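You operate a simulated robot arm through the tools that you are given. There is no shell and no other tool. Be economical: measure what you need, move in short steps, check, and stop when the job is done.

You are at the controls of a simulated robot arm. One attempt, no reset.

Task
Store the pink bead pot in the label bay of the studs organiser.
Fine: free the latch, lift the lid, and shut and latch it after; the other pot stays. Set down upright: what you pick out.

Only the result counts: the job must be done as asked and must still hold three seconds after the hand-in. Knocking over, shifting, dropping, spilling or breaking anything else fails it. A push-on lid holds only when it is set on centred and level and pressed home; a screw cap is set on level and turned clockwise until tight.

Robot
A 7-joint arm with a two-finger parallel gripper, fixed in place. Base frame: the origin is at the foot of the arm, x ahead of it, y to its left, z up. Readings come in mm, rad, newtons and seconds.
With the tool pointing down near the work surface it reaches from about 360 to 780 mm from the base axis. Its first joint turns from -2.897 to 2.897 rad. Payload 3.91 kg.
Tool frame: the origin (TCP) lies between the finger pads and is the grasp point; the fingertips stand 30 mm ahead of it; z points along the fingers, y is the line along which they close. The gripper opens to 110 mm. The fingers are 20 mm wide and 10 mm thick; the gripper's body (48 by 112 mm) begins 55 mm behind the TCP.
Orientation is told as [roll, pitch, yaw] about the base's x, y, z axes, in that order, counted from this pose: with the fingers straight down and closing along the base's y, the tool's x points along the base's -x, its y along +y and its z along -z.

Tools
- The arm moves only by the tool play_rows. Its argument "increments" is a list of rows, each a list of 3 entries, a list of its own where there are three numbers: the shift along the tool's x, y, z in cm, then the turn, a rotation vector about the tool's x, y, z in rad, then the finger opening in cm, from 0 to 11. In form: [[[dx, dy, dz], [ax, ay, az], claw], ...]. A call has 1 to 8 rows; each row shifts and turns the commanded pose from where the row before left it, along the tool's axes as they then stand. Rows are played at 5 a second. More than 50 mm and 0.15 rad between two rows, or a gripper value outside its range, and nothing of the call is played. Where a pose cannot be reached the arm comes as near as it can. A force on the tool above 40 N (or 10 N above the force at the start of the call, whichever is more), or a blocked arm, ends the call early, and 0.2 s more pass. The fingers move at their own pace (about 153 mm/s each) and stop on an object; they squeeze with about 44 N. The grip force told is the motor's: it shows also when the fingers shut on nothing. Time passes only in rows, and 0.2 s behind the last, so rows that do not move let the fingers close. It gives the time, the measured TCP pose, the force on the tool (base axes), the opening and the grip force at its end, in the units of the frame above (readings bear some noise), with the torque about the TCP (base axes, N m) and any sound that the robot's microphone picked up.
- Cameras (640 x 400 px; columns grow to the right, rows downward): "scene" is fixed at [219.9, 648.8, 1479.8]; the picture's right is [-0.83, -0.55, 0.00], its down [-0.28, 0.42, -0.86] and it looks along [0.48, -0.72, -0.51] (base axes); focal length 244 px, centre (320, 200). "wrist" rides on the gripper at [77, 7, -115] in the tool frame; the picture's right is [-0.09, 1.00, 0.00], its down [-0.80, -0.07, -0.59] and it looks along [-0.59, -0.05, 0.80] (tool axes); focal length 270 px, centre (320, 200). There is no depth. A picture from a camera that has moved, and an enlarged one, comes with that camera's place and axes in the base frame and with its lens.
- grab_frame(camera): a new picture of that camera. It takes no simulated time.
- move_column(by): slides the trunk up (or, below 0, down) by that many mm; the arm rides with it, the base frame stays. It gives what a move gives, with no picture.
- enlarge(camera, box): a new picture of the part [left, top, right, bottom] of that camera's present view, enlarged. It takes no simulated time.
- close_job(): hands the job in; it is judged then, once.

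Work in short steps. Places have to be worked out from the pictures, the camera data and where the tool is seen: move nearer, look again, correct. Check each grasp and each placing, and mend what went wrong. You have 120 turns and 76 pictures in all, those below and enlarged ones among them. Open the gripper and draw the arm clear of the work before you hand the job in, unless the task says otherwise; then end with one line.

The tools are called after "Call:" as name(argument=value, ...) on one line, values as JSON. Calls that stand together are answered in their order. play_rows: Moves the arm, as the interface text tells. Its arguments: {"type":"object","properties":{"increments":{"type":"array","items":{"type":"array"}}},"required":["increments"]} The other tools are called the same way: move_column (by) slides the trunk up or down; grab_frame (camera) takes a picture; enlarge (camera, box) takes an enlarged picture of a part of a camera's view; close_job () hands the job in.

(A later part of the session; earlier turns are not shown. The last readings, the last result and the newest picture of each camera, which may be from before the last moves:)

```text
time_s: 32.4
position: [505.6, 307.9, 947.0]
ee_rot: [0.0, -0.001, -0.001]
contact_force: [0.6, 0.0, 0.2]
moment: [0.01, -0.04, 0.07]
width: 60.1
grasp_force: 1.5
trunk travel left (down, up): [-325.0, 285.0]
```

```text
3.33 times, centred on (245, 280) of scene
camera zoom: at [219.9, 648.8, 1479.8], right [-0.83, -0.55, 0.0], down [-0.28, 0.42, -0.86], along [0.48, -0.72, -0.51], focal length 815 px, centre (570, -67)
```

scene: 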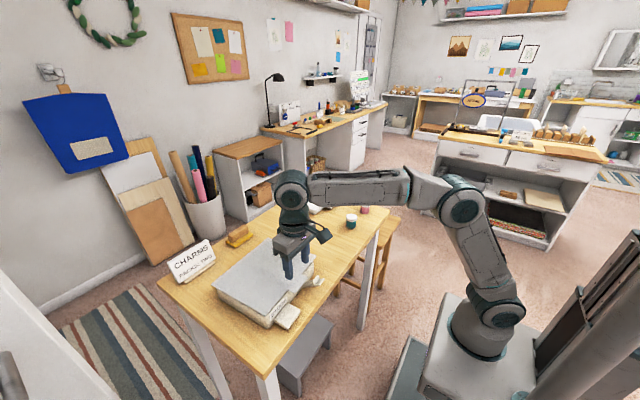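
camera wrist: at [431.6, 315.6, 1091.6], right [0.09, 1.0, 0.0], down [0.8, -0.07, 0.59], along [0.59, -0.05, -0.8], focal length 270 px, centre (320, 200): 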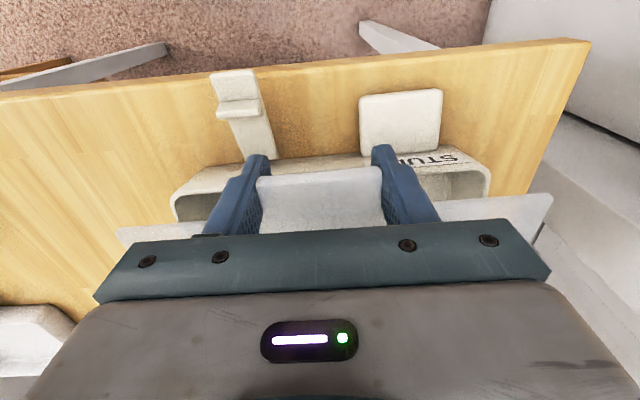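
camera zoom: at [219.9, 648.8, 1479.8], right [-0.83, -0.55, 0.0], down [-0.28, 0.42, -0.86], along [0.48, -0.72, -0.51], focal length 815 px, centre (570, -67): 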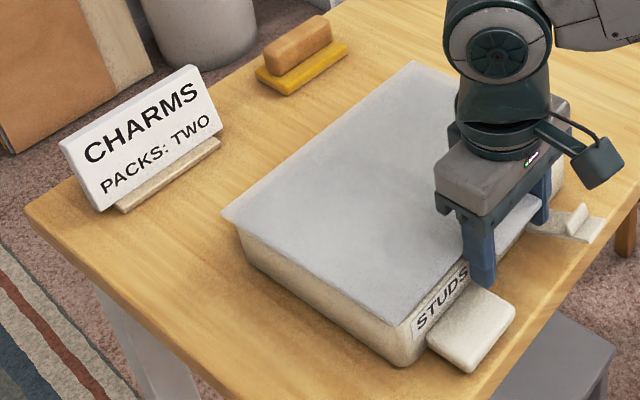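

The box is back in place, and grip force scales with the command (1.5 N at 59 mm). I'll use a lighter grip (57 mm) and lift 18 mm along the arc.

Call:
play_rows(increments=[[[0, 0, 0], [0, 0, 0], 5.7], [[0, 0, 0], [0, 0, 0], 5.7], [[0, 0, -0.6], [0, 0, 0], 5.7], [[-0.03, 0, -0.6], [0, 0, 0], 5.7], [[-0.05, 0, -0.6], [0, 0, 0], 5.7], [[0, 0, 0], [0, 0, 0], 5.7]])

Call:
enlarge(camera="scene", box=[150, 220, 340, 340])

```text
time_s: 33.8
position: [506.3, 308.3, 963.4]
ee_rot: [0.0, 0.0, 0.001]
contact_force: [-0.9, -1.2, -2.6]
moment: [-0.12, 0.41, 0.01]
width: 59.4
grasp_force: 44.0
trunk travel left (down, up): [-325.0, 285.0]
```

```text
3.33 times, centred on (245, 280) of scene
camera zoom: at [219.9, 648.8, 1479.8], right [-0.83, -0.55, 0.0], down [-0.28, 0.42, -0.86], along [0.48, -0.72, -0.51], focal length 815 px, centre (570, -67)
```

zoom: 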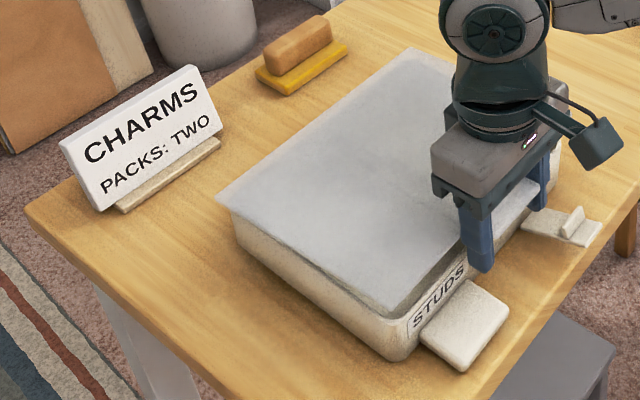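

Even that grip is tight, so the pivot resists. A better way is to push the tongue up from underneath with closed, forward-tilted fingers so the lid turns freely on its hinge. I'll lower the lid, release, and back off.

Call:
play_rows(increments=[[[0.05, 0, 0.6], [0, 0, 0], 5.7], [[0.03, 0, 0.6], [0, 0, 0], 5.7], [[0, 0, 0.5], [0, 0, 0], 5.7], [[0, 0, 0], [0, 0, 0], 6.8], [[0, 0, -2.5], [0, 0, 0], 6.8], [[0, 0, -4], [0, 0, 0], 6.8], [[4.5, 0, -1.5], [0, 0, 0], 4], [[4.5, 0, 0], [0, 0, 0], 0]])

Call:
play_rows(increments=[[[0, 0, 0], [0, -0.142, 0], 0], [[0, 0, 0], [0, -0.142, 0], 0], [[0, 0, 0], [0, -0.142, 0], 0], [[0, 0, 0], [0, -0.142, 0], 0], [[0, 0, 0], [0, -0.142, 0], 0], [[0, 0, 0], [0, -0.142, 0], 0], [[0, 0, 0], [0, -0.142, 0], 0], [[0, 0, 0], [0, -0.142, 0], 0]])

Call:
grab_frame(camera="scene")

```text
time_s: 35.6
position: [412.0, 309.1, 1027.9]
ee_rot: [0.001, -0.001, -0.001]
contact_force: [0.7, 0.1, -0.3]
moment: [-0.04, 0.01, 0.02]
width: 0.1
grasp_force: 37.3
trunk travel left (down, up): [-325.0, 285.0]
```

```text
time_s: 37.4
position: [414.3, 308.9, 1027.0]
ee_rot: [0.0, -1.137, 0.001]
contact_force: [-0.1, -0.2, 0.4]
moment: [-0.02, -0.02, -0.02]
width: 0.1
grasp_force: 37.5
trunk travel left (down, up): [-325.0, 285.0]
```

```text
33 pictures are left
```

scene: 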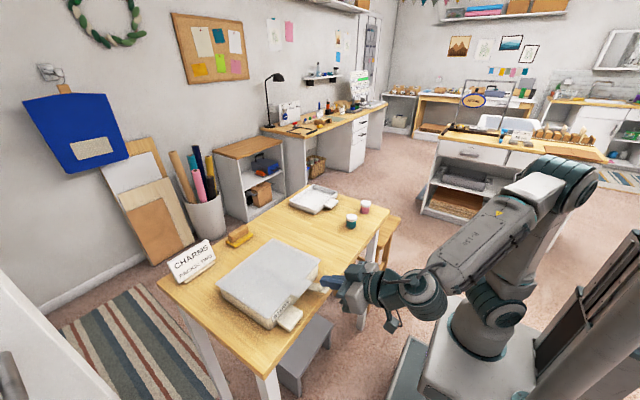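

The tilt was reached. I'll check the box and tool together in an enlarged view plus the wrist view.

Call:
enlarge(camera="scene", box=[205, 225, 365, 335])

Call:
grab_frame(camera="wrist")

```text
3.64 times, centred on (285, 280) of scene
camera zoom: at [219.9, 648.8, 1479.8], right [-0.83, -0.55, 0.0], down [-0.28, 0.42, -0.86], along [0.48, -0.72, -0.51], focal length 889 px, centre (447, -91)
```

zoom: 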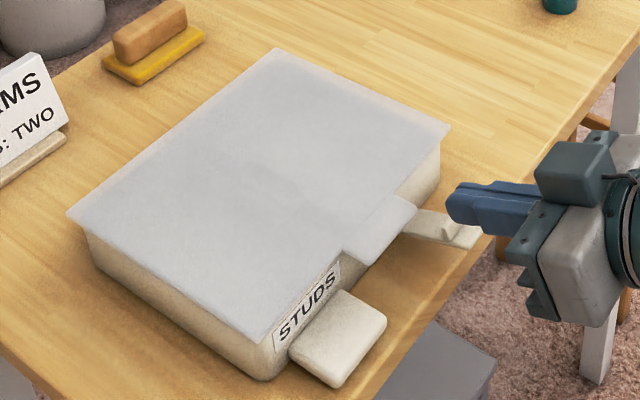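

```text
31 pictures are left
camera wrist: at [278.9, 315.8, 1005.9], right [0.04, 1.0, 0.08], down [-0.2, -0.07, 0.98], along [0.98, -0.05, 0.2], focal length 270 px, centre (320, 200)
```

wrist: 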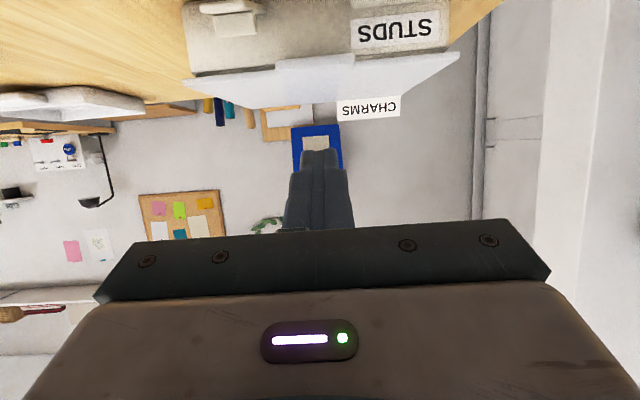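

This edge-on view is good for measuring the tongue height, so I'll enlarge it.

Call:
enlarge(camera="wrist", box=[180, 0, 460, 120])

```text
2.29 times, centred on (320, 60) of wrist
camera zoom: at [278.9, 315.8, 1005.9], right [0.04, 1.0, 0.08], down [-0.2, -0.07, 0.98], along [0.98, -0.05, 0.2], focal length 618 px, centre (320, 520)
```

zoom: 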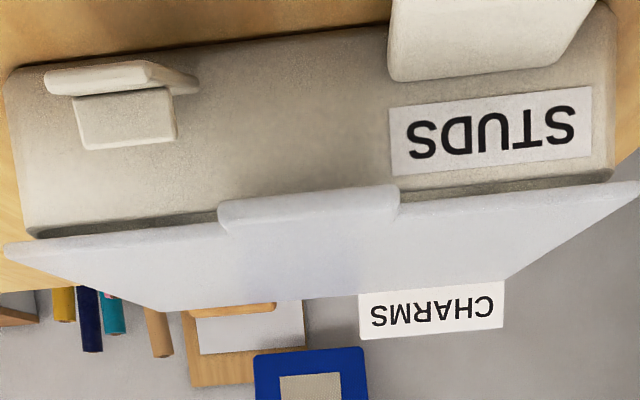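

The tongue is at x≈494, z 943.5–948, with the table at about 882. I'll lower the closed tilted fingers to z≈935, then slide forward so the tips sit under the tongue.

Call:
play_rows(increments=[[[2.78, 0, 1.29], [0, 0, 0], 0], [[2.78, 0, 1.29], [0, 0, 0], 0], [[2.78, -0.1, 1.29], [0, 0, 0], 0], [[0, 0, 0], [0, 0, 0], 0], [[-0.9, 0, 1.94], [0, 0, 0], 0], [[-0.9, 0, 1.94], [0, 0, 0], 0], [[-0.9, 0, 1.94], [0, 0, 0], 0], [[0, 0, 0], [0, 0, 0], 0]])

Call:
enlarge(camera="scene", box=[255, 245, 335, 305])

```text
time_s: 39.2
position: [479.0, 308.5, 933.8]
ee_rot: [-0.001, -1.134, 0.002]
contact_force: [-0.3, 0.2, -0.3]
moment: [0.01, 0.05, -0.03]
width: 0.1
grasp_force: 37.8
trunk travel left (down, up): [-325.0, 285.0]
```

```text
6.67 times, centred on (295, 275) of scene
camera zoom: at [219.9, 648.8, 1479.8], right [-0.83, -0.55, 0.0], down [-0.28, 0.42, -0.86], along [0.48, -0.72, -0.51], focal length 1630 px, centre (487, -300)
```

zoom: 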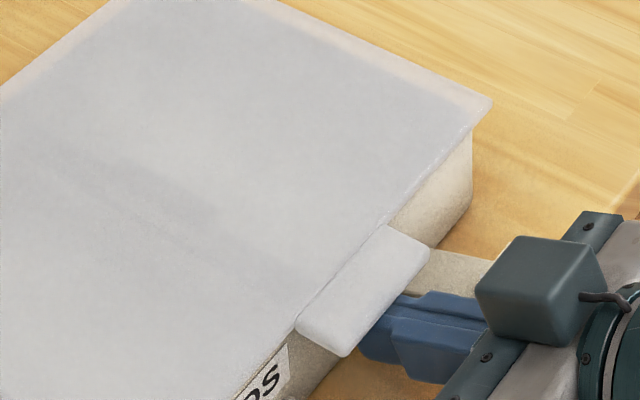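

The fingers are under the tongue. I'll push up along the arc to about 20° and check.

Call:
play_rows(increments=[[[-0.907, 0, -0.42], [0, 0, 0], 0], [[-1.662, 0, -0.681], [0, 0, 0], 0], [[-1.713, 0, -0.534], [0, 0, 0], 0], [[-1.756, 0, -0.383], [0, 0, 0], 0], [[-1.782, 0, -0.23], [0, 0, 0], 0], [[0, 0, 0], [0, 0, 0], 0]])

Call:
enlarge(camera="scene", box=[150, 220, 340, 340])

```text
time_s: 40.6
position: [492.1, 306.0, 1017.0]
ee_rot: [0.002, -1.136, 0.001]
contact_force: [0.0, -0.2, -0.7]
moment: [-0.01, 0.02, -0.04]
width: 0.2
grasp_force: 37.9
trunk travel left (down, up): [-325.0, 285.0]
```

```text
3.33 times, centred on (245, 280) of scene
camera zoom: at [219.9, 648.8, 1479.8], right [-0.83, -0.55, 0.0], down [-0.28, 0.42, -0.86], along [0.48, -0.72, -0.51], focal length 815 px, centre (570, -67)
```

zoom: 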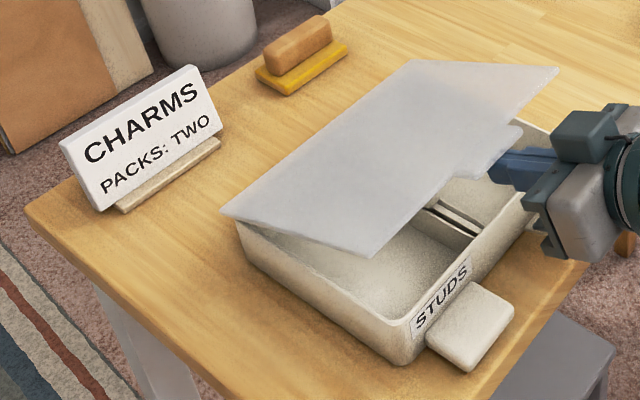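

It works: the lid turns on its hinge and the box stays put, with compartments visible inside. I'll continue to about 60°.

Call:
play_rows(increments=[[[-1.791, 0, -0.08], [0, 0, 0], 0], [[-1.795, 0, 0.083], [0, 0, 0], 0], [[-1.782, 0, 0.244], [0, 0, 0], 0], [[-1.752, 0, 0.393], [0, 0, 0], 0], [[-1.711, 0, 0.543], [0, 0, 0], 0], [[-1.657, 0, 0.693], [0, 0, 0], 0], [[-1.591, 0, 0.834], [0, 0, 0], 0], [[-1.511, 0, 0.97], [0, 0, 0], 0]])

Call:
enlarge(camera="scene", box=[150, 200, 360, 340])

```text
time_s: 42.4
position: [583.4, 306.8, 1124.1]
ee_rot: [-0.003, -1.137, 0.002]
contact_force: [0.2, -0.6, -0.3]
moment: [-0.02, -0.01, 0.03]
width: 0.0
grasp_force: 37.4
trunk travel left (down, up): [-325.0, 285.0]
```

```text
2.86 times, centred on (255, 270) of scene
camera zoom: at [219.9, 648.8, 1479.8], right [-0.83, -0.55, 0.0], down [-0.28, 0.42, -0.86], along [0.48, -0.72, -0.51], focal length 699 px, centre (506, 0)
```

zoom: 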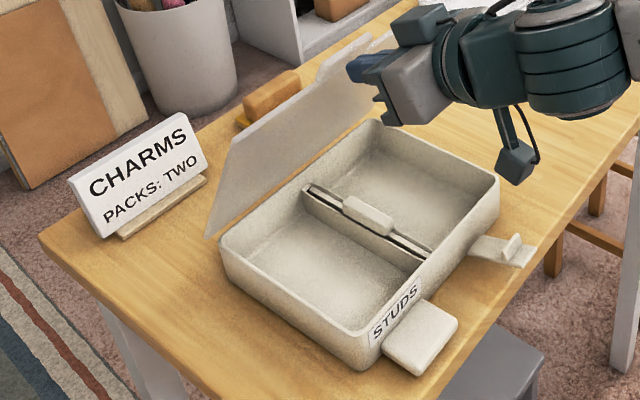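

The organiser has two bays with a central divider, and STUDS is on the +y bay. That makes the label bay the +y one. I'll continue pushing the lid to about 95°.

Call:
play_rows(increments=[[[-1.422, 0, 1.097], [0, 0, 0], 0], [[-1.321, 0, 1.217], [0, 0, 0], 0], [[-1.211, 0, 1.328], [0, 0, 0], 0], [[-1.09, 0, 1.429], [0, 0, 0], 0], [[-0.961, 0, 1.515], [0, 0, 0], 0], [[-0.825, 0, 1.595], [0, 0, 0], 0], [[-0.683, 0, 1.661], [0, 0, 0], 0], [[0, 0, 0], [0, 0, 0], 0]])

Call:
enlarge(camera="scene", box=[150, 180, 390, 340])

```text
time_s: 44.2
position: [703.2, 307.5, 1150.7]
ee_rot: [0.0, -1.136, 0.0]
contact_force: [-0.5, 0.5, -0.4]
moment: [-0.02, 0.0, 0.04]
width: 0.2
grasp_force: 37.5
trunk travel left (down, up): [-325.0, 285.0]
```

```text
2.50 times, centred on (270, 260) of scene
camera zoom: at [219.9, 648.8, 1479.8], right [-0.83, -0.55, 0.0], down [-0.28, 0.42, -0.86], along [0.48, -0.72, -0.51], focal length 611 px, centre (445, 50)
```

zoom: 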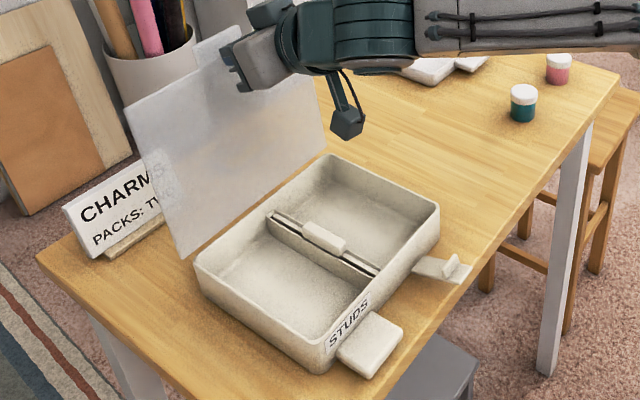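

The lid is just about upright. I'll nudge it about 25 mm further, then withdraw and see whether it stays.

Call:
play_rows(increments=[[[-0.6, 0, 1.1], [0, 0, 0], 0], [[-0.5, 0, 1.1], [0, 0, 0], 0], [[0.8, 0, -1.8], [0, 0, 0], 0], [[1.6, 0, -3.6], [0, 0, 0], 0], [[1.6, 0, -3.6], [0, 0, 0], 0], [[0, 0, 0], [0, 0, 0], 0]])

Call:
enlarge(camera="scene", box=[150, 180, 390, 340])

```text
time_s: 45.6
position: [627.8, 306.6, 1153.9]
ee_rot: [-0.001, -1.136, 0.0]
contact_force: [-0.1, 0.3, 0.6]
moment: [-0.03, -0.01, 0.03]
width: 0.0
grasp_force: 37.3
trunk travel left (down, up): [-325.0, 285.0]
```

```text
2.50 times, centred on (270, 260) of scene
camera zoom: at [219.9, 648.8, 1479.8], right [-0.83, -0.55, 0.0], down [-0.28, 0.42, -0.86], along [0.48, -0.72, -0.51], focal length 611 px, centre (445, 50)
```

zoom: 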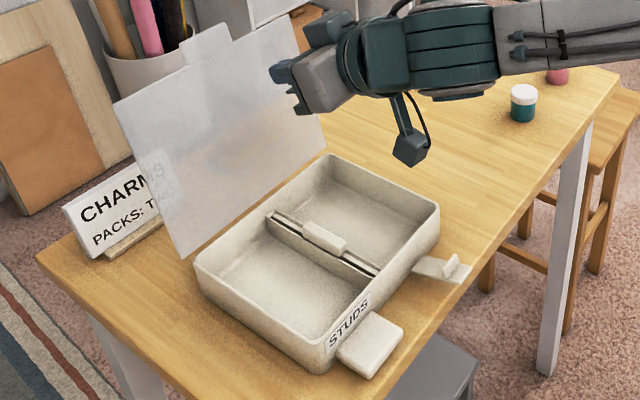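

The lid holds itself open at about 100°. Now for the pink pot: I'll back off, return the tool to vertical and travel along -y.

Call:
play_rows(increments=[[[0, 0, -4.5], [0, 0, 0], 0], [[0, 0, -4.5], [0, 0, 0], 0], [[0, -4.5, 0], [0, 0.142, 0], 0], [[0, -4.5, 0], [0, 0.142, 0], 0], [[0, -4.5, 0], [0, 0.142, 0], 0], [[0, -4.5, 0], [0, 0.142, 0], 4], [[0, -4.5, 0], [0, 0.142, 0], 8], [[0, -4.5, 0], [0, 0.142, 0], 9]])

Call:
play_rows(increments=[[[0, -4.5, 0], [0, 0.142, 0], 9], [[0, -4.5, 0], [0, 0.142, 0], 9], [[1.5, -4.5, 2], [0, 0, 0], 9], [[1.5, -4.5, 2], [0, 0, 0], 9], [[1, -4.5, 2], [0, 0, 0], 9], [[0, 0, 2], [0, 0, 0], 9], [[0, 0, 0], [0, 0, 0], 9]])

Call:
grab_frame(camera="wrist")

```text
time_s: 47.4
position: [548.8, 34.1, 1189.7]
ee_rot: [0.002, -0.283, 0.001]
contact_force: [0.2, -0.9, -0.4]
moment: [-0.03, -0.02, 0.0]
width: 90.1
grasp_force: 0.0
trunk travel left (down, up): [-325.0, 285.0]
```

```text
refused: row 3 steps farther than a row can; nothing moved
```

```text
24 pictures are left
camera wrist: at [443.5, 41.5, 1279.1], right [0.08, 1.0, 0.03], down [0.6, -0.07, 0.79], along [0.79, -0.05, -0.61], focal length 270 px, centre (320, 200)
```

wrist: 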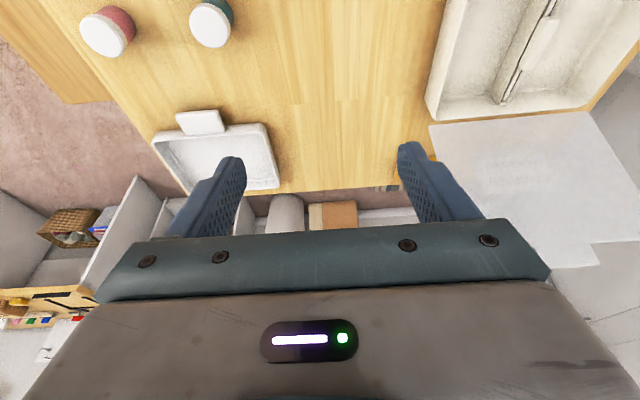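

That call was refused over step size. I'll finish straightening and travel in smaller rows.

Call:
play_rows(increments=[[[0, -4, 0], [0, 0.142, 0], 9], [[0, -4, 0], [0, 0.142, 0], 9], [[1.8, -3.8, 2.2], [0, 0, 0], 9], [[1.8, -3.8, 2.2], [0, 0, 0], 9], [[1.8, -3.8, 2.2], [0, 0, 0], 9], [[1.8, -3.8, 2.2], [0, 0, 0], 9], [[0, 0, 0], [0, 0, 0], 9]])

Call:
grab_frame(camera="wrist")

```text
time_s: 49.0
position: [474.1, -197.1, 1102.2]
ee_rot: [0.001, 0.0, 0.0]
contact_force: [0.1, 0.2, -0.4]
moment: [-0.01, -0.01, 0.0]
width: 90.0
grasp_force: 0.0
trunk travel left (down, up): [-325.0, 285.0]
```

```text
23 pictures are left
camera wrist: at [396.8, -189.7, 1217.2], right [0.09, 1.0, 0.0], down [0.8, -0.07, 0.59], along [0.59, -0.05, -0.8], focal length 270 px, centre (320, 200)
```

wrist: 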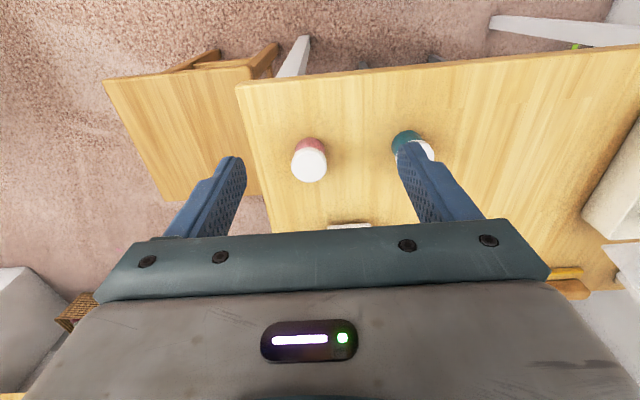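

The pink pot is at about (553, -217) and is roughly 42 mm in diameter. I'll move above it with a wide opening and recheck.

Call:
play_rows(increments=[[[-2, -0.5, 2], [0, 0, 0], 9], [[-2, -0.5, 2], [0, 0, 0], 9], [[-2, -0.5, 2], [0, 0, 0], 9], [[-1, -0.5, 2], [0, 0, 0], 9], [[0, 0, 0], [0, 0, 0], 9]])

Call:
grab_frame(camera="wrist")

```text
time_s: 50.2
position: [545.4, -216.4, 1022.7]
ee_rot: [-0.001, 0.002, 0.0]
contact_force: [0.4, 0.0, -0.1]
moment: [0.01, 0.03, 0.04]
width: 90.3
grasp_force: 0.0
trunk travel left (down, up): [-325.0, 285.0]
```

```text
22 pictures are left
camera wrist: at [468.8, -208.6, 1137.6], right [0.09, 1.0, 0.0], down [0.8, -0.07, 0.59], along [0.59, -0.05, -0.8], focal length 270 px, centre (320, 200)
```

wrist: 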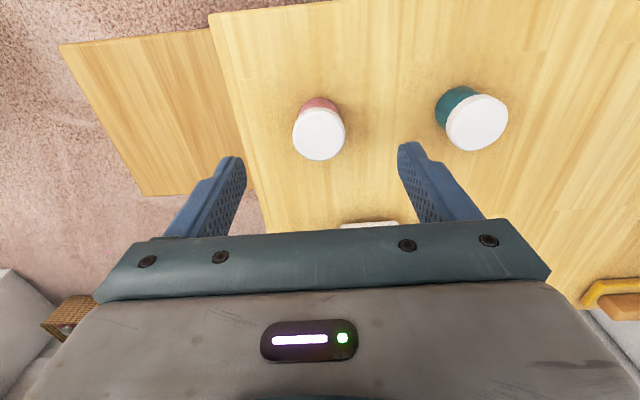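

Triangulation gives pot centre (558, -217), top ≈925, table ≈881. I'll descend around it, keeping the tips about 7 mm above the table, and grip.

Call:
play_rows(increments=[[[-0.6, 0, 2.5], [0, 0, 0], 8], [[-0.6, 0, 2.5], [0, 0, 0], 8], [[0, 0, 2.5], [0, 0, 0], 8], [[0, 0, 1.5], [0, 0, 0], 8], [[0, 0, 1.0], [0, 0, 0], 8], [[0, 0, 0], [0, 0, 0], 8]])

Call:
grab_frame(camera="wrist")

```text
time_s: 51.6
position: [558.2, -214.6, 921.9]
ee_rot: [0.0, 0.001, -0.001]
contact_force: [0.4, -0.1, -0.1]
moment: [0.01, 0.01, -0.01]
width: 80.2
grasp_force: 0.1
trunk travel left (down, up): [-325.0, 285.0]
```

```text
21 pictures are left
camera wrist: at [481.3, -207.6, 1036.7], right [0.09, 1.0, 0.0], down [0.8, -0.07, 0.59], along [0.59, -0.05, -0.8], focal length 270 px, centre (320, 200)
```

wrist: 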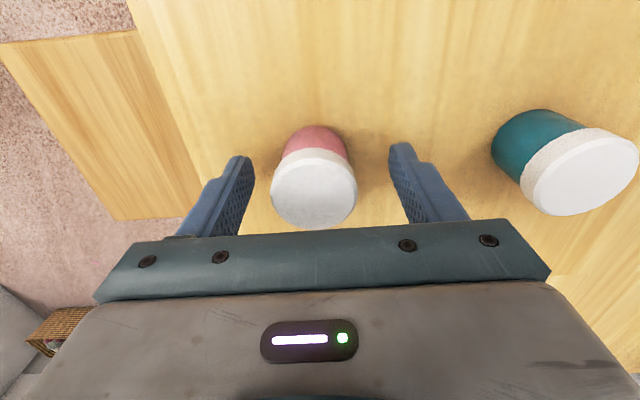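

The pot centre refines to (560.5, -217.5). I'll adjust, lower 5 mm and close.

Call:
play_rows(increments=[[[-0.2, -0.25, 0.5], [0, 0, 0], 8], [[0, 0, 0], [0, 0, 0], 6], [[0, 0, 0], [0, 0, 0], 3.6], [[0, 0, 0], [0, 0, 0], 3.6], [[0, 0, 0], [0, 0, 0], 3.6]])

Call:
play_rows(increments=[[[0, 0, -1], [0, 0, 0], 3.6], [[0, 0, -2], [0, 0, 0], 3.6], [[0, 0, -3], [0, 0, 0], 3.6], [[0, 0, -3], [0, 0, 0], 3.6], [[0, 0, -3], [0, 0, 0], 3.6], [[0, 0, -3], [0, 0, 0], 3.6]])

Call:
grab_frame(camera="wrist")

```text
time_s: 52.8
position: [560.8, -216.7, 916.1]
ee_rot: [0.001, -0.001, -0.001]
contact_force: [0.0, 0.3, 0.9]
moment: [0.0, -0.02, 0.02]
width: 39.2
grasp_force: 43.5
trunk travel left (down, up): [-325.0, 285.0]
```

```text
time_s: 54.2
position: [560.8, -218.2, 1066.5]
ee_rot: [0.0, 0.0, -0.001]
contact_force: [-0.2, -0.9, 0.1]
moment: [-0.01, 0.03, -0.05]
width: 38.9
grasp_force: 44.1
trunk travel left (down, up): [-325.0, 285.0]
```

```text
20 pictures are left
camera wrist: at [483.7, -210.4, 1181.7], right [0.09, 1.0, 0.0], down [0.8, -0.07, 0.59], along [0.59, -0.05, -0.8], focal length 270 px, centre (320, 200)
```

wrist: 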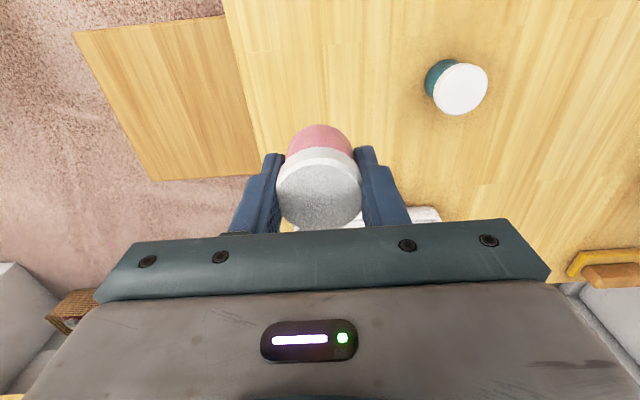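

The pot is held upright (39 mm grip). I'll carry it at height to above the label bay, about (608, 366).

Call:
play_rows(increments=[[[0, 3, 0], [0, 0, 0], 3.6], [[0, 4.6, 0], [0, 0, 0], 3.6], [[0, 4.6, 0], [0, 0, 0], 3.6], [[0, 4.6, 0], [0, 0, 0], 3.6], [[0, 4.6, 0], [0, 0, 0], 3.6], [[0, 4.6, 0], [0, 0, 0], 3.6], [[0, 4.6, 0], [0, 0, 0], 3.6], [[0, 4.6, 0], [0, 0, 0], 3.6]])

Call:
play_rows(increments=[[[-0.8, 4.6, 0], [0, 0, 0], 3.6], [[-1, 4.6, 0], [0, 0, 0], 3.6], [[-1, 4.6, 0], [0, 0, 0], 3.6], [[-1, 4.4, 0], [0, 0, 0], 3.6], [[-0.9, 4, 0], [0, 0, 0], 3.6], [[0, 1, 0], [0, 0, 0], 3.6], [[0, 0, 0], [0, 0, 0], 3.6]])

Call:
grab_frame(camera="wrist")

Call:
enlarge(camera="scene", box=[150, 180, 390, 340])

```text
time_s: 56.0
position: [559.8, 135.8, 1066.4]
ee_rot: [-0.001, -0.001, 0.0]
contact_force: [0.1, 0.1, 0.0]
moment: [0.01, 0.04, -0.02]
width: 38.9
grasp_force: 44.0
trunk travel left (down, up): [-325.0, 285.0]
```

```text
time_s: 57.6
position: [596.2, 314.5, 1067.1]
ee_rot: [0.002, -0.002, 0.0]
contact_force: [-0.3, 0.5, 0.0]
moment: [-0.04, -0.06, 0.02]
width: 39.1
grasp_force: 43.6
out of reach, approached as far as the arm can: row 4, 5
trunk travel left (down, up): [-325.0, 285.0]
```

```text
19 pictures are left
camera wrist: at [518.8, 322.0, 1181.2], right [0.09, 1.0, 0.0], down [0.8, -0.07, 0.6], along [0.59, -0.05, -0.8], focal length 270 px, centre (320, 200)
```

wrist: 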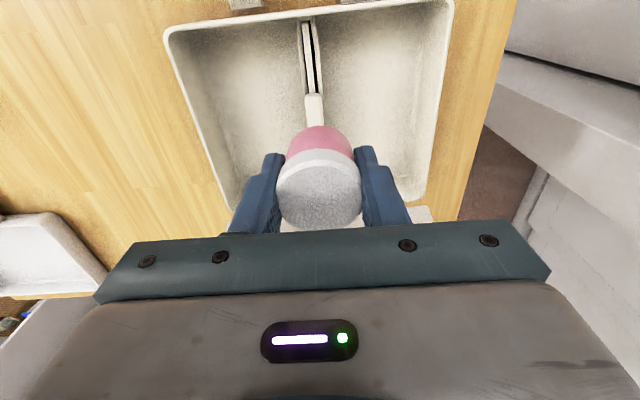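

```text
2.50 times, centred on (270, 260) of scene
camera zoom: at [219.9, 648.8, 1479.8], right [-0.83, -0.55, 0.0], down [-0.28, 0.42, -0.86], along [0.48, -0.72, -0.51], focal length 611 px, centre (445, 50)
```

zoom: 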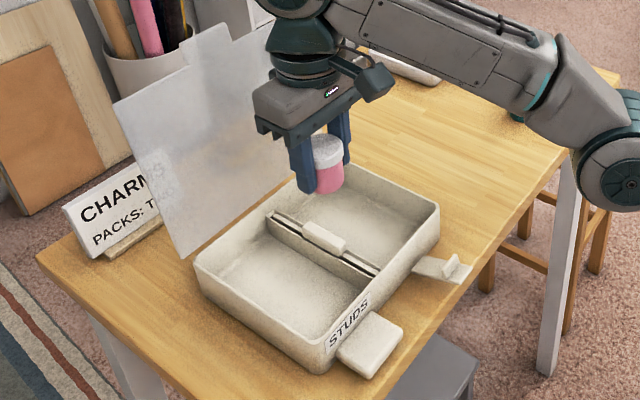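

The arm hit its reach limit at this height. I'll lower 60 mm (still well above the rim), which should extend the reach, then move on in +y.

Call:
play_rows(increments=[[[0.6, 0, 2], [0, 0, 0], 3.6], [[0, 0, 2], [0, 0, 0], 3.6], [[0, 0, 2], [0, 0, 0], 3.6], [[0, 2, 0], [0, 0, 0], 3.6], [[0, 2, 0], [0, 0, 0], 3.6], [[0, 1.2, 0], [0, 0, 0], 3.6], [[0, 0, 0], [0, 0, 0], 3.6]])

```text
time_s: 59.2
position: [591.2, 365.3, 1005.5]
ee_rot: [-0.002, -0.002, -0.001]
contact_force: [0.0, 0.2, 0.0]
moment: [0.03, 0.01, 0.01]
width: 39.1
grasp_force: 43.5
trunk travel left (down, up): [-325.0, 285.0]
```

That reached (591, 365). I'll check the alignment over the bay.

Call:
grab_frame(camera="wrist")

Call:
enlarge(camera="scene", box=[200, 220, 320, 330])

```text
17 pictures are left
camera wrist: at [514.0, 373.7, 1120.6], right [0.09, 1.0, 0.0], down [0.8, -0.07, 0.59], along [0.59, -0.05, -0.8], focal length 270 px, centre (320, 200)
```

wrist: 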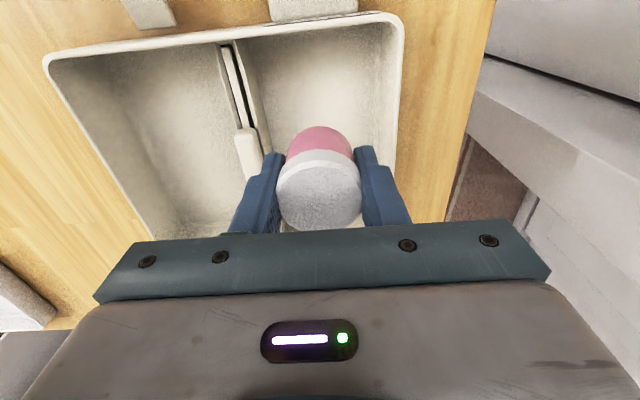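

```text
3.64 times, centred on (260, 275) of scene
camera zoom: at [219.9, 648.8, 1479.8], right [-0.83, -0.55, 0.0], down [-0.28, 0.42, -0.86], along [0.48, -0.72, -0.51], focal length 889 px, centre (538, -73)
```

zoom: 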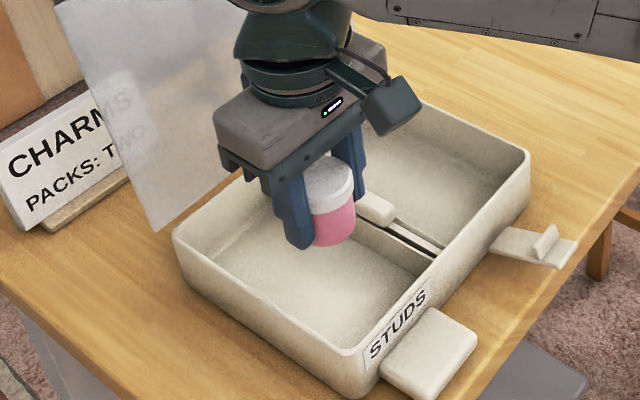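

I'll shift +4 mm in y and -14 mm in x to clear the divider knob, then lower into the bay, slowing near the floor.

Call:
play_rows(increments=[[[1.4, 0.4, 0], [0, 0, 0], 3.6], [[0, 0, 2], [0, 0, 0], 3.6], [[0, 0, 2], [0, 0, 0], 3.6], [[0, 0, 2], [0, 0, 0], 3.6], [[0, 0, 1], [0, 0, 0], 3.6], [[0, 0, 0.6], [0, 0, 0], 3.6], [[0, 0, 0], [0, 0, 0], 3.6]])

```text
time_s: 60.8
position: [575.8, 370.7, 929.8]
ee_rot: [0.001, -0.001, -0.001]
contact_force: [0.2, 0.3, 0.3]
moment: [0.0, -0.01, -0.05]
width: 39.0
grasp_force: 43.9
trunk travel left (down, up): [-325.0, 285.0]
```

No contact yet at TCP 930. I'll creep down 3 mm at a time until the floor is felt.

Call:
play_rows(increments=[[[0, 0, 0.3], [0, 0, 0], 3.6], [[0, 0, 0.3], [0, 0, 0], 3.6], [[0, 0, 0], [0, 0, 0], 3.6]])

```text
time_s: 61.6
position: [576.6, 369.8, 922.7]
ee_rot: [0.0, 0.002, 0.001]
contact_force: [-0.3, -0.1, 0.0]
moment: [-0.01, 0.0, 0.0]
width: 39.0
grasp_force: 44.0
trunk travel left (down, up): [-325.0, 285.0]
```

Call:
play_rows(increments=[[[0, 0, 0.15], [0, 0, 0], 3.6], [[0, 0, 0.15], [0, 0, 0], 3.6], [[0, 0, 0], [0, 0, 0], 3.6]])

```text
time_s: 62.4
position: [577.2, 370.6, 921.5]
ee_rot: [0.0, 0.001, -0.002]
contact_force: [0.5, 0.3, 2.1]
moment: [-0.01, -0.04, 0.01]
width: 39.1
grasp_force: 44.5
trunk travel left (down, up): [-325.0, 285.0]
```

The floor is felt (2 N at TCP 921.5). I'll release with a modest opening, rise straight up, and look.

Call:
play_rows(increments=[[[0, 0, 0], [0, 0, 0], 4.6], [[0, 0, 0], [0, 0, 0], 5.4], [[0, 0, 0], [0, 0, 0], 5.4], [[0, 0, -2], [0, 0, 0], 5.4], [[0, 0, -4], [0, 0, 0], 5.4], [[0, 0, -4], [0, 0, 0], 5.4], [[1.5, -1, -2], [0, 0, 0], 5.4], [[0, 0, 0], [0, 0, 0], 5.4]])

Call:
enlarge(camera="scene", box=[180, 200, 340, 340])

```text
time_s: 64.2
position: [561.6, 358.8, 1041.3]
ee_rot: [0.0, 0.0, 0.0]
contact_force: [-0.8, -0.2, 1.0]
moment: [-0.01, -0.03, 0.0]
width: 54.1
grasp_force: 0.0
trunk travel left (down, up): [-325.0, 285.0]
```

```text
2.86 times, centred on (260, 270) of scene
camera zoom: at [219.9, 648.8, 1479.8], right [-0.83, -0.55, 0.0], down [-0.28, 0.42, -0.86], along [0.48, -0.72, -0.51], focal length 699 px, centre (491, 0)
```

zoom: 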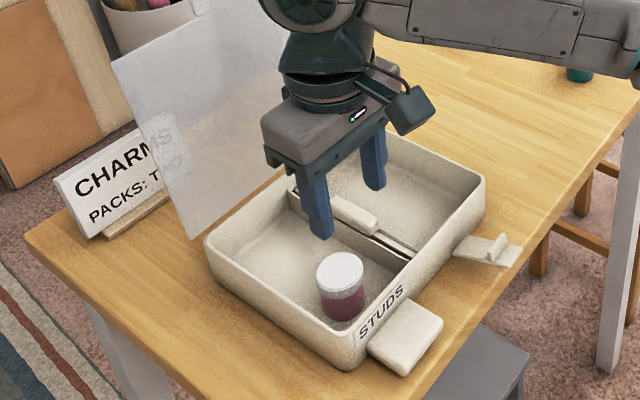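

The pink pot stands upright in the label bay. To close the lid, which leans back about 13°, I'll hook its tongue from above with open fingers tilted forward 40°. I'll raise the trunk for reach and yaw +90°.

Call:
move_column(by=150)

Call:
play_rows(increments=[[[0, 0, 0], [0, 0, -0.1428], 6], [[0, 0, 0], [0, 0, -0.1428], 7], [[0, 0, 0], [0, 0, -0.1428], 7], [[0, 0, 0], [0, 0, -0.1428], 7], [[0, 0, 0], [0, 0, -0.1428], 7], [[0, 0, 0], [0, 0, -0.1428], 7], [[0, 0, 0], [0, 0, -0.1428], 7], [[0, 0, 0], [0, 0, -0.1428], 7]])

Call:
play_rows(increments=[[[0, 0, 0], [0, 0, -0.1428], 7], [[0, 0, 0], [0, 0, -0.1428], 7], [[0, 0, 0], [0, 0, -0.1428], 7], [[0, 0, 0], [0.14, 0, 0], 7], [[0, 0, 0], [0.14, 0, 0], 7], [[0, 0, 0], [0.14, 0, 0], 7], [[0, 0, 0], [0.14, 0, 0], 7], [[0, 0, 0], [0.14, 0, 0], 7]])

Call:
grab_frame(camera="wrist")

```text
time_s: 65.9
position: [561.3, 359.3, 1191.9]
ee_rot: [0.002, 0.003, 0.0]
contact_force: [-0.3, 1.3, 1.2]
moment: [0.02, -0.01, 0.02]
width: 54.0
grasp_force: 0.1
trunk travel left (down, up): [-475.0, 135.0]
```

```text
time_s: 67.7
position: [560.6, 360.1, 1192.3]
ee_rot: [-0.001, -0.002, 1.144]
contact_force: [-0.4, 0.5, -0.2]
moment: [-0.02, -0.01, 0.01]
width: 70.0
grasp_force: 0.1
trunk travel left (down, up): [-475.0, 135.0]
```

```text
time_s: 69.5
position: [561.1, 359.3, 1192.1]
ee_rot: [-0.702, 0.0, 1.57]
contact_force: [-0.2, -0.6, -0.6]
moment: [-0.03, 0.0, 0.02]
width: 69.8
grasp_force: 0.0
trunk travel left (down, up): [-475.0, 135.0]
```

```text
14 pictures are left
camera wrist: at [482.7, 283.3, 1275.4], right [-0.76, 0.09, -0.64], down [-0.33, 0.8, 0.5], along [0.56, 0.59, -0.58], focal length 270 px, centre (320, 200)
```

wrist: 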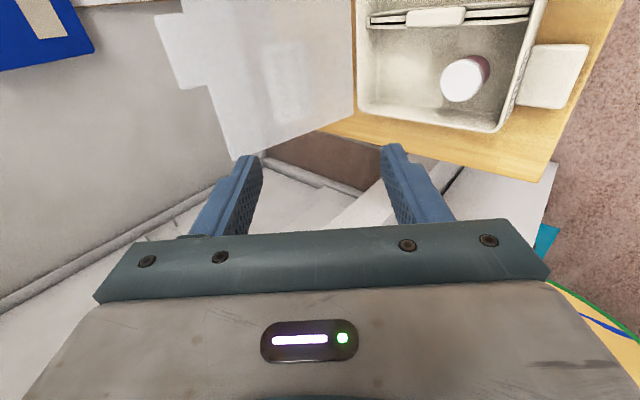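

Triangulating gives the tongue's top edge at about (747, 307, 1165). I'll move to a standoff in line with it, opening 90 mm, and check the reach.

Call:
play_rows(increments=[[[1.73, -3.05, 2.17], [0, 0, 0], 9], [[1.73, -3.05, 2.17], [0, 0, 0], 9], [[1.74, -3.06, 2.17], [0, 0, 0], 9], [[0, 0, 0], [0, 0, 0], 9]])

Call:
grab_frame(camera="wrist")

```text
time_s: 70.5
position: [674.4, 309.3, 1202.8]
ee_rot: [-0.701, 0.0, 1.573]
contact_force: [0.0, -0.2, -0.2]
moment: [0.0, 0.01, 0.02]
width: 90.0
grasp_force: 0.0
trunk travel left (down, up): [-475.0, 135.0]
```

```text
13 pictures are left
camera wrist: at [595.4, 232.1, 1285.2], right [-0.76, 0.09, -0.64], down [-0.33, 0.8, 0.5], along [0.56, 0.59, -0.58], focal length 270 px, centre (320, 200)
```

wrist: 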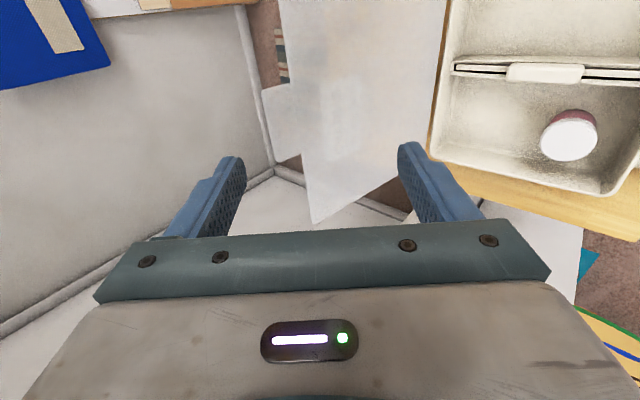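

The tongue top refines to about (758, 1162). I'll advance along the tool axis by 82 mm, offset slightly outward, so the far finger passes behind it.

Call:
play_rows(increments=[[[0, -0.4, 2], [0, 0, 0], 9], [[0, 0, 2], [0, 0, 0], 9], [[0, 0, 2], [0, 0, 0], 9], [[0, 0, 2.1], [0, 0, 0], 9], [[0, 0, 0], [0, 0, 0], 9]])

Call:
grab_frame(camera="wrist")

```text
time_s: 71.7
position: [729.0, 305.9, 1142.7]
ee_rot: [-0.699, 0.001, 1.571]
contact_force: [-0.2, 0.0, -1.0]
moment: [0.01, 0.01, 0.01]
width: 90.0
grasp_force: 0.0
trunk travel left (down, up): [-475.0, 135.0]
```

```text
12 pictures are left
camera wrist: at [650.9, 230.9, 1225.8], right [-0.76, 0.09, -0.64], down [-0.33, 0.8, 0.5], along [0.56, 0.59, -0.58], focal length 270 px, centre (320, 200)
```

wrist: 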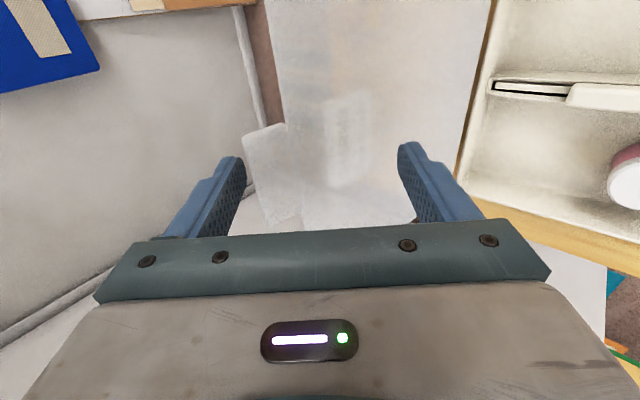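

The tongue is between the fingers. I'll narrow the opening to 50 mm so it is loosely captured, then draw it along the arc through upright.

Call:
play_rows(increments=[[[0, 0, 0], [0, 0, 0], 7], [[0, 0, 0], [0, 0, 0], 5], [[0, 0, 0], [0, 0, 0], 5], [[0, 1.37, -1.4], [0, 0, 0], 5], [[0, 1.48, -1.27], [0, 0, 0], 5], [[0, 1.59, -1.14], [0, 0, 0], 5], [[0, 1.69, -0.99], [0, 0, 0], 5], [[0, 0, 0], [0, 0, 0], 5]])

Call:
grab_frame(camera="wrist")

```text
time_s: 73.5
position: [652.8, 305.1, 1140.5]
ee_rot: [-0.699, -0.001, 1.571]
contact_force: [0.1, 0.6, -0.9]
moment: [-0.02, 0.03, 0.0]
width: 50.3
grasp_force: 0.1
trunk travel left (down, up): [-475.0, 135.0]
```

```text
11 pictures are left
camera wrist: at [573.3, 230.3, 1223.4], right [-0.76, 0.09, -0.64], down [-0.33, 0.8, 0.5], along [0.56, 0.59, -0.58], focal length 270 px, centre (320, 200)
```

wrist: 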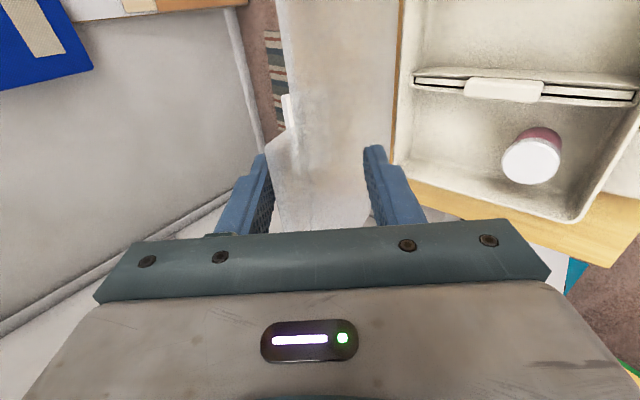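

The lid is captured and following at about 80°. I'll continue along the arc down to about 40°.

Call:
play_rows(increments=[[[0, 1.77, -0.84], [0, 0, 0], 5], [[0, 1.83, -0.68], [0, 0, 0], 5], [[0, 1.88, -0.52], [0, 0, 0], 5], [[0, 1.92, -0.35], [0, 0, 0], 5], [[0, 1.94, -0.19], [0, 0, 0], 5], [[0, 1.96, -0.02], [0, 0, 0], 5], [[0, 1.95, 0.15], [0, 0, 0], 5], [[0, 1.93, 0.32], [0, 0, 0], 5]])

Call:
enlarge(camera="scene", box=[180, 200, 340, 340])

```text
time_s: 75.3
position: [522.8, 306.4, 1056.9]
ee_rot: [-0.699, 0.001, 1.572]
contact_force: [-0.1, -0.7, -0.3]
moment: [0.01, -0.01, 0.0]
width: 50.0
grasp_force: 0.1
trunk travel left (down, up): [-475.0, 135.0]
```

```text
2.86 times, centred on (260, 270) of scene
camera zoom: at [219.9, 648.8, 1479.8], right [-0.83, -0.55, 0.0], down [-0.28, 0.42, -0.86], along [0.48, -0.72, -0.51], focal length 699 px, centre (491, 0)
```

zoom: 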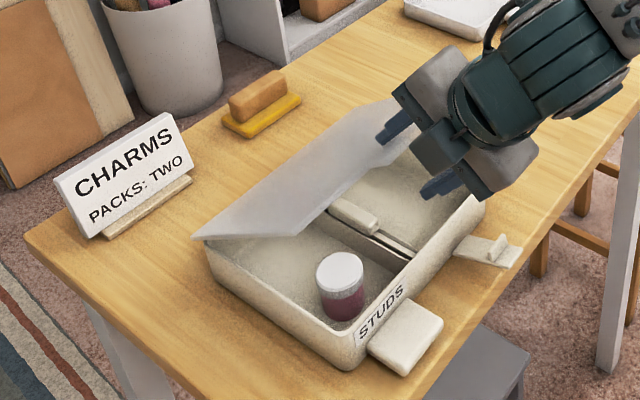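

The lid is at about 45°, pushed by the far finger, and the hinge seems to hold it. I'll withdraw along the tool axis, then straighten the tool and close the fingers to push down from above.

Call:
play_rows(increments=[[[0, 0, -4], [0, 0, 0], 6], [[0, 0, -4], [0, 0, 0], 6], [[0, 0, -4], [0, 0, 0], 2], [[0, 0, 0], [-0.14, 0, 0], 0], [[0, 0, 0], [-0.14, 0, 0], 0], [[0, 0, 0], [-0.14, 0, 0], 0], [[0, 0, 0], [-0.14, 0, 0], 0], [[0, 0, 0], [-0.14, 0, 0], 0]])

Call:
enlarge(camera="scene", box=[180, 200, 340, 340])

```text
time_s: 77.1
position: [444.4, 309.4, 1149.5]
ee_rot: [0.001, 0.001, 1.572]
contact_force: [0.2, 0.2, 0.5]
moment: [-0.04, 0.02, -0.02]
width: 0.0
grasp_force: 37.5
trunk travel left (down, up): [-475.0, 135.0]
```

```text
2.86 times, centred on (260, 270) of scene
camera zoom: at [219.9, 648.8, 1479.8], right [-0.83, -0.55, 0.0], down [-0.28, 0.42, -0.86], along [0.48, -0.72, -0.51], focal length 699 px, centre (491, 0)
```

zoom: 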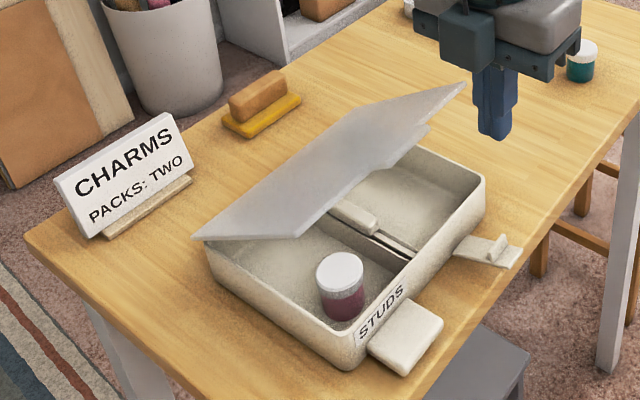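

Friction holds the lid at about 40°. I'll move the closed fingers over the lid near its front edge and push down.

Call:
play_rows(increments=[[[0, -3.8, 0], [0, 0, 0], 0], [[0, -3.8, 0], [0, 0, 0], 0], [[0, -3.8, 0], [0, 0, 0], 0], [[0, 0, 2.5], [0, 0, 0], 0], [[0, 0, 2.5], [0, 0, 0], 0], [[0, 0, 2.5], [0, 0, 0], 0], [[0, 0, 2.5], [0, 0, 0], 0], [[0, 0, 2], [0, 0, 0], 0]])

Call:
play_rows(increments=[[[0, 0, 1.5], [0, 0, 0], 0], [[0, 0, 1.5], [0, 0, 0], 0], [[0, 0, 1], [0, 0, 0], 0], [[0, 0, 0.3], [0, 0, 0], 0], [[0, 0, 0], [0, 0, 0], 0]])

Call:
enlarge(camera="scene", box=[180, 200, 340, 340])

```text
time_s: 78.9
position: [559.1, 308.3, 1028.6]
ee_rot: [0.001, 0.0, 1.571]
contact_force: [0.3, -0.2, -0.7]
moment: [0.03, -0.01, 0.02]
width: 0.0
grasp_force: 37.5
trunk travel left (down, up): [-475.0, 135.0]
```

```text
time_s: 80.1
position: [558.2, 307.7, 986.7]
ee_rot: [0.0, 0.001, 1.57]
contact_force: [0.3, -0.1, -0.4]
moment: [0.03, 0.01, 0.02]
width: 0.0
grasp_force: 37.9
trunk travel left (down, up): [-475.0, 135.0]
```

```text
2.86 times, centred on (260, 270) of scene
camera zoom: at [219.9, 648.8, 1479.8], right [-0.83, -0.55, 0.0], down [-0.28, 0.42, -0.86], along [0.48, -0.72, -0.51], focal length 699 px, centre (491, 0)
```

zoom: 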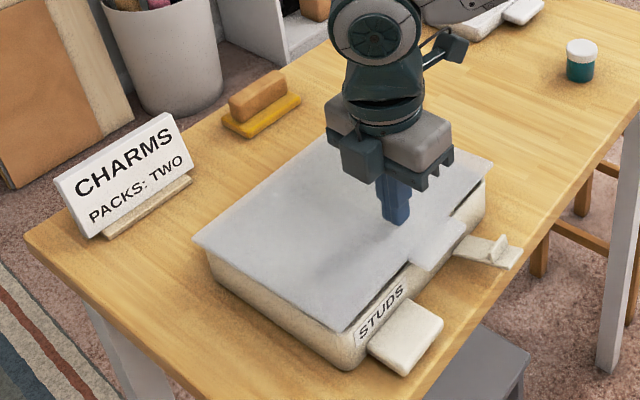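

The lid is almost shut. I'll press gently down until it is seated.

Call:
play_rows(increments=[[[0, 0, 0.3], [0, 0, 0], 0], [[0, 0, 0.3], [0, 0, 0], 0], [[0, 0, 0], [0, 0, 0], 0]])

Call:
play_rows(increments=[[[0, 0, 0.2], [0, 0, 0], 0], [[0, 0, 0.2], [0, 0, 0], 0], [[0, 0, 0], [0, 0, 0], 0]])

```text
time_s: 80.9
position: [557.7, 308.2, 980.0]
ee_rot: [0.002, 0.001, 1.572]
contact_force: [0.3, 0.0, 0.4]
moment: [-0.05, 0.0, 0.01]
width: 0.1
grasp_force: 37.6
trunk travel left (down, up): [-475.0, 135.0]
```

```text
time_s: 81.7
position: [558.1, 307.6, 976.5]
ee_rot: [0.0, 0.0, 1.571]
contact_force: [0.1, -0.5, 0.4]
moment: [0.03, 0.0, -0.03]
width: 0.0
grasp_force: 37.5
trunk travel left (down, up): [-475.0, 135.0]
```

Call:
play_rows(increments=[[[0, 0, 0.2], [0, 0, 0], 0], [[0, 0, 0.2], [0, 0, 0], 0], [[0, 0, 0], [0, 0, 0], 0]])

Call:
play_rows(increments=[[[0, 0, 0.2], [0, 0, 0], 0], [[0, 0, 0.2], [0, 0, 0], 0], [[0, 0, 0], [0, 0, 0], 0]])

```text
time_s: 82.5
position: [557.7, 308.1, 972.4]
ee_rot: [0.0, 0.0, 1.571]
contact_force: [-0.5, -0.4, 0.8]
moment: [-0.02, 0.01, 0.02]
width: 0.1
grasp_force: 37.5
trunk travel left (down, up): [-475.0, 135.0]
```

```text
time_s: 83.3
position: [558.6, 307.6, 971.6]
ee_rot: [-0.005, -0.005, 1.571]
contact_force: [6.4, 2.2, 26.3]
moment: [-0.03, -0.18, 0.16]
width: 0.0
grasp_force: 37.6
trunk travel left (down, up): [-475.0, 135.0]
```

The lid is seated (26 N at tip height 942). Now the latch: its free end is at about (452, 258, 920). I'll go round outside it at x≈418 with closed fingers and descend.

Call:
play_rows(increments=[[[0, 0, -3.5], [0, 0, 0], 0], [[0, 0, -3.5], [0, 0, 0], 0], [[1.25, 3.5, 0], [0, 0, 0], 0], [[1.25, 3.5, 0], [0, 0, 0], 0], [[1.25, 3.5, 0], [0, 0, 0], 0], [[1.25, 3.5, 0], [0, 0, 0], 0], [[0, 0, 3.5], [0, 0, 0], 0], [[0, 0, 3.0], [0, 0, 0], 0]])

Call:
grab_frame(camera="wrist")

```text
time_s: 85.1
position: [418.0, 255.8, 973.3]
ee_rot: [0.001, 0.0, 1.572]
contact_force: [0.4, -0.1, -0.6]
moment: [0.01, 0.03, 0.02]
width: 0.0
grasp_force: 37.9
trunk travel left (down, up): [-475.0, 135.0]
```

```text
7 pictures are left
camera wrist: at [411.4, 179.7, 1087.8], right [-1.0, 0.09, 0.0], down [0.07, 0.8, 0.59], along [0.05, 0.59, -0.8], focal length 270 px, centre (320, 200)
```

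wrist: 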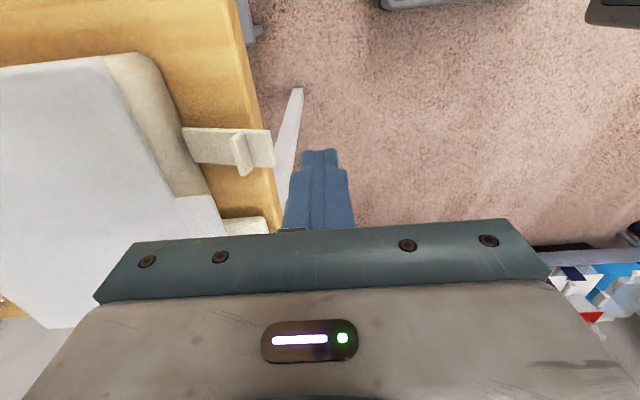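

The plate end is at about (450, 913), nearly horizontal from its pivot at (519, 893), so pushing its end would jam. I'll push first on the outer face of the tooth from above, moving +x and up, to raise it to about 30°.

Call:
play_rows(increments=[[[-0.2, -3.4, 0], [0, 0, 0], 0], [[0, 0, 1.2], [0, 0, 0], 0], [[0, 0, 1.2], [0, 0, 0], 0], [[0, -0.9, -0.1], [0, 0, 0], 0], [[0, -0.5, -0.5], [0, 0, 0], 0], [[0, -0.5, -0.6], [0, 0, 0], 0], [[0, 0, 0], [0, 0, 0], 0]])

Call:
enlarge(camera="wrist", box=[200, 80, 440, 230])

```text
time_s: 86.7
position: [472.2, 259.0, 961.1]
ee_rot: [0.002, 0.0, 1.57]
contact_force: [-1.6, -0.2, 1.7]
moment: [-0.01, 0.06, 0.03]
width: 0.0
grasp_force: 37.8
trunk travel left (down, up): [-475.0, 135.0]
```

```text
2.67 times, centred on (320, 155) of wrist
camera zoom: at [465.8, 182.6, 1077.1], right [-1.0, 0.09, 0.0], down [0.07, 0.8, 0.59], along [0.05, 0.59, -0.8], focal length 721 px, centre (320, 320)
```

zoom: 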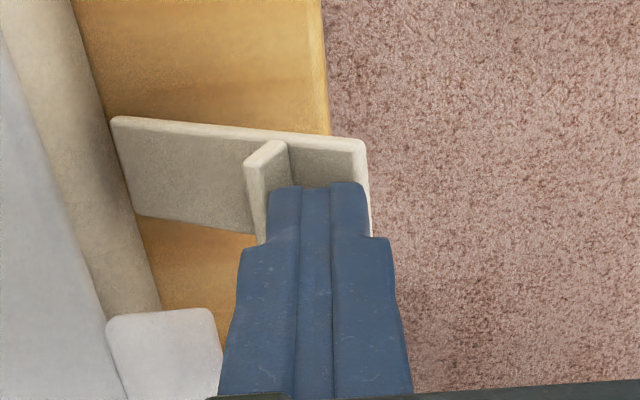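

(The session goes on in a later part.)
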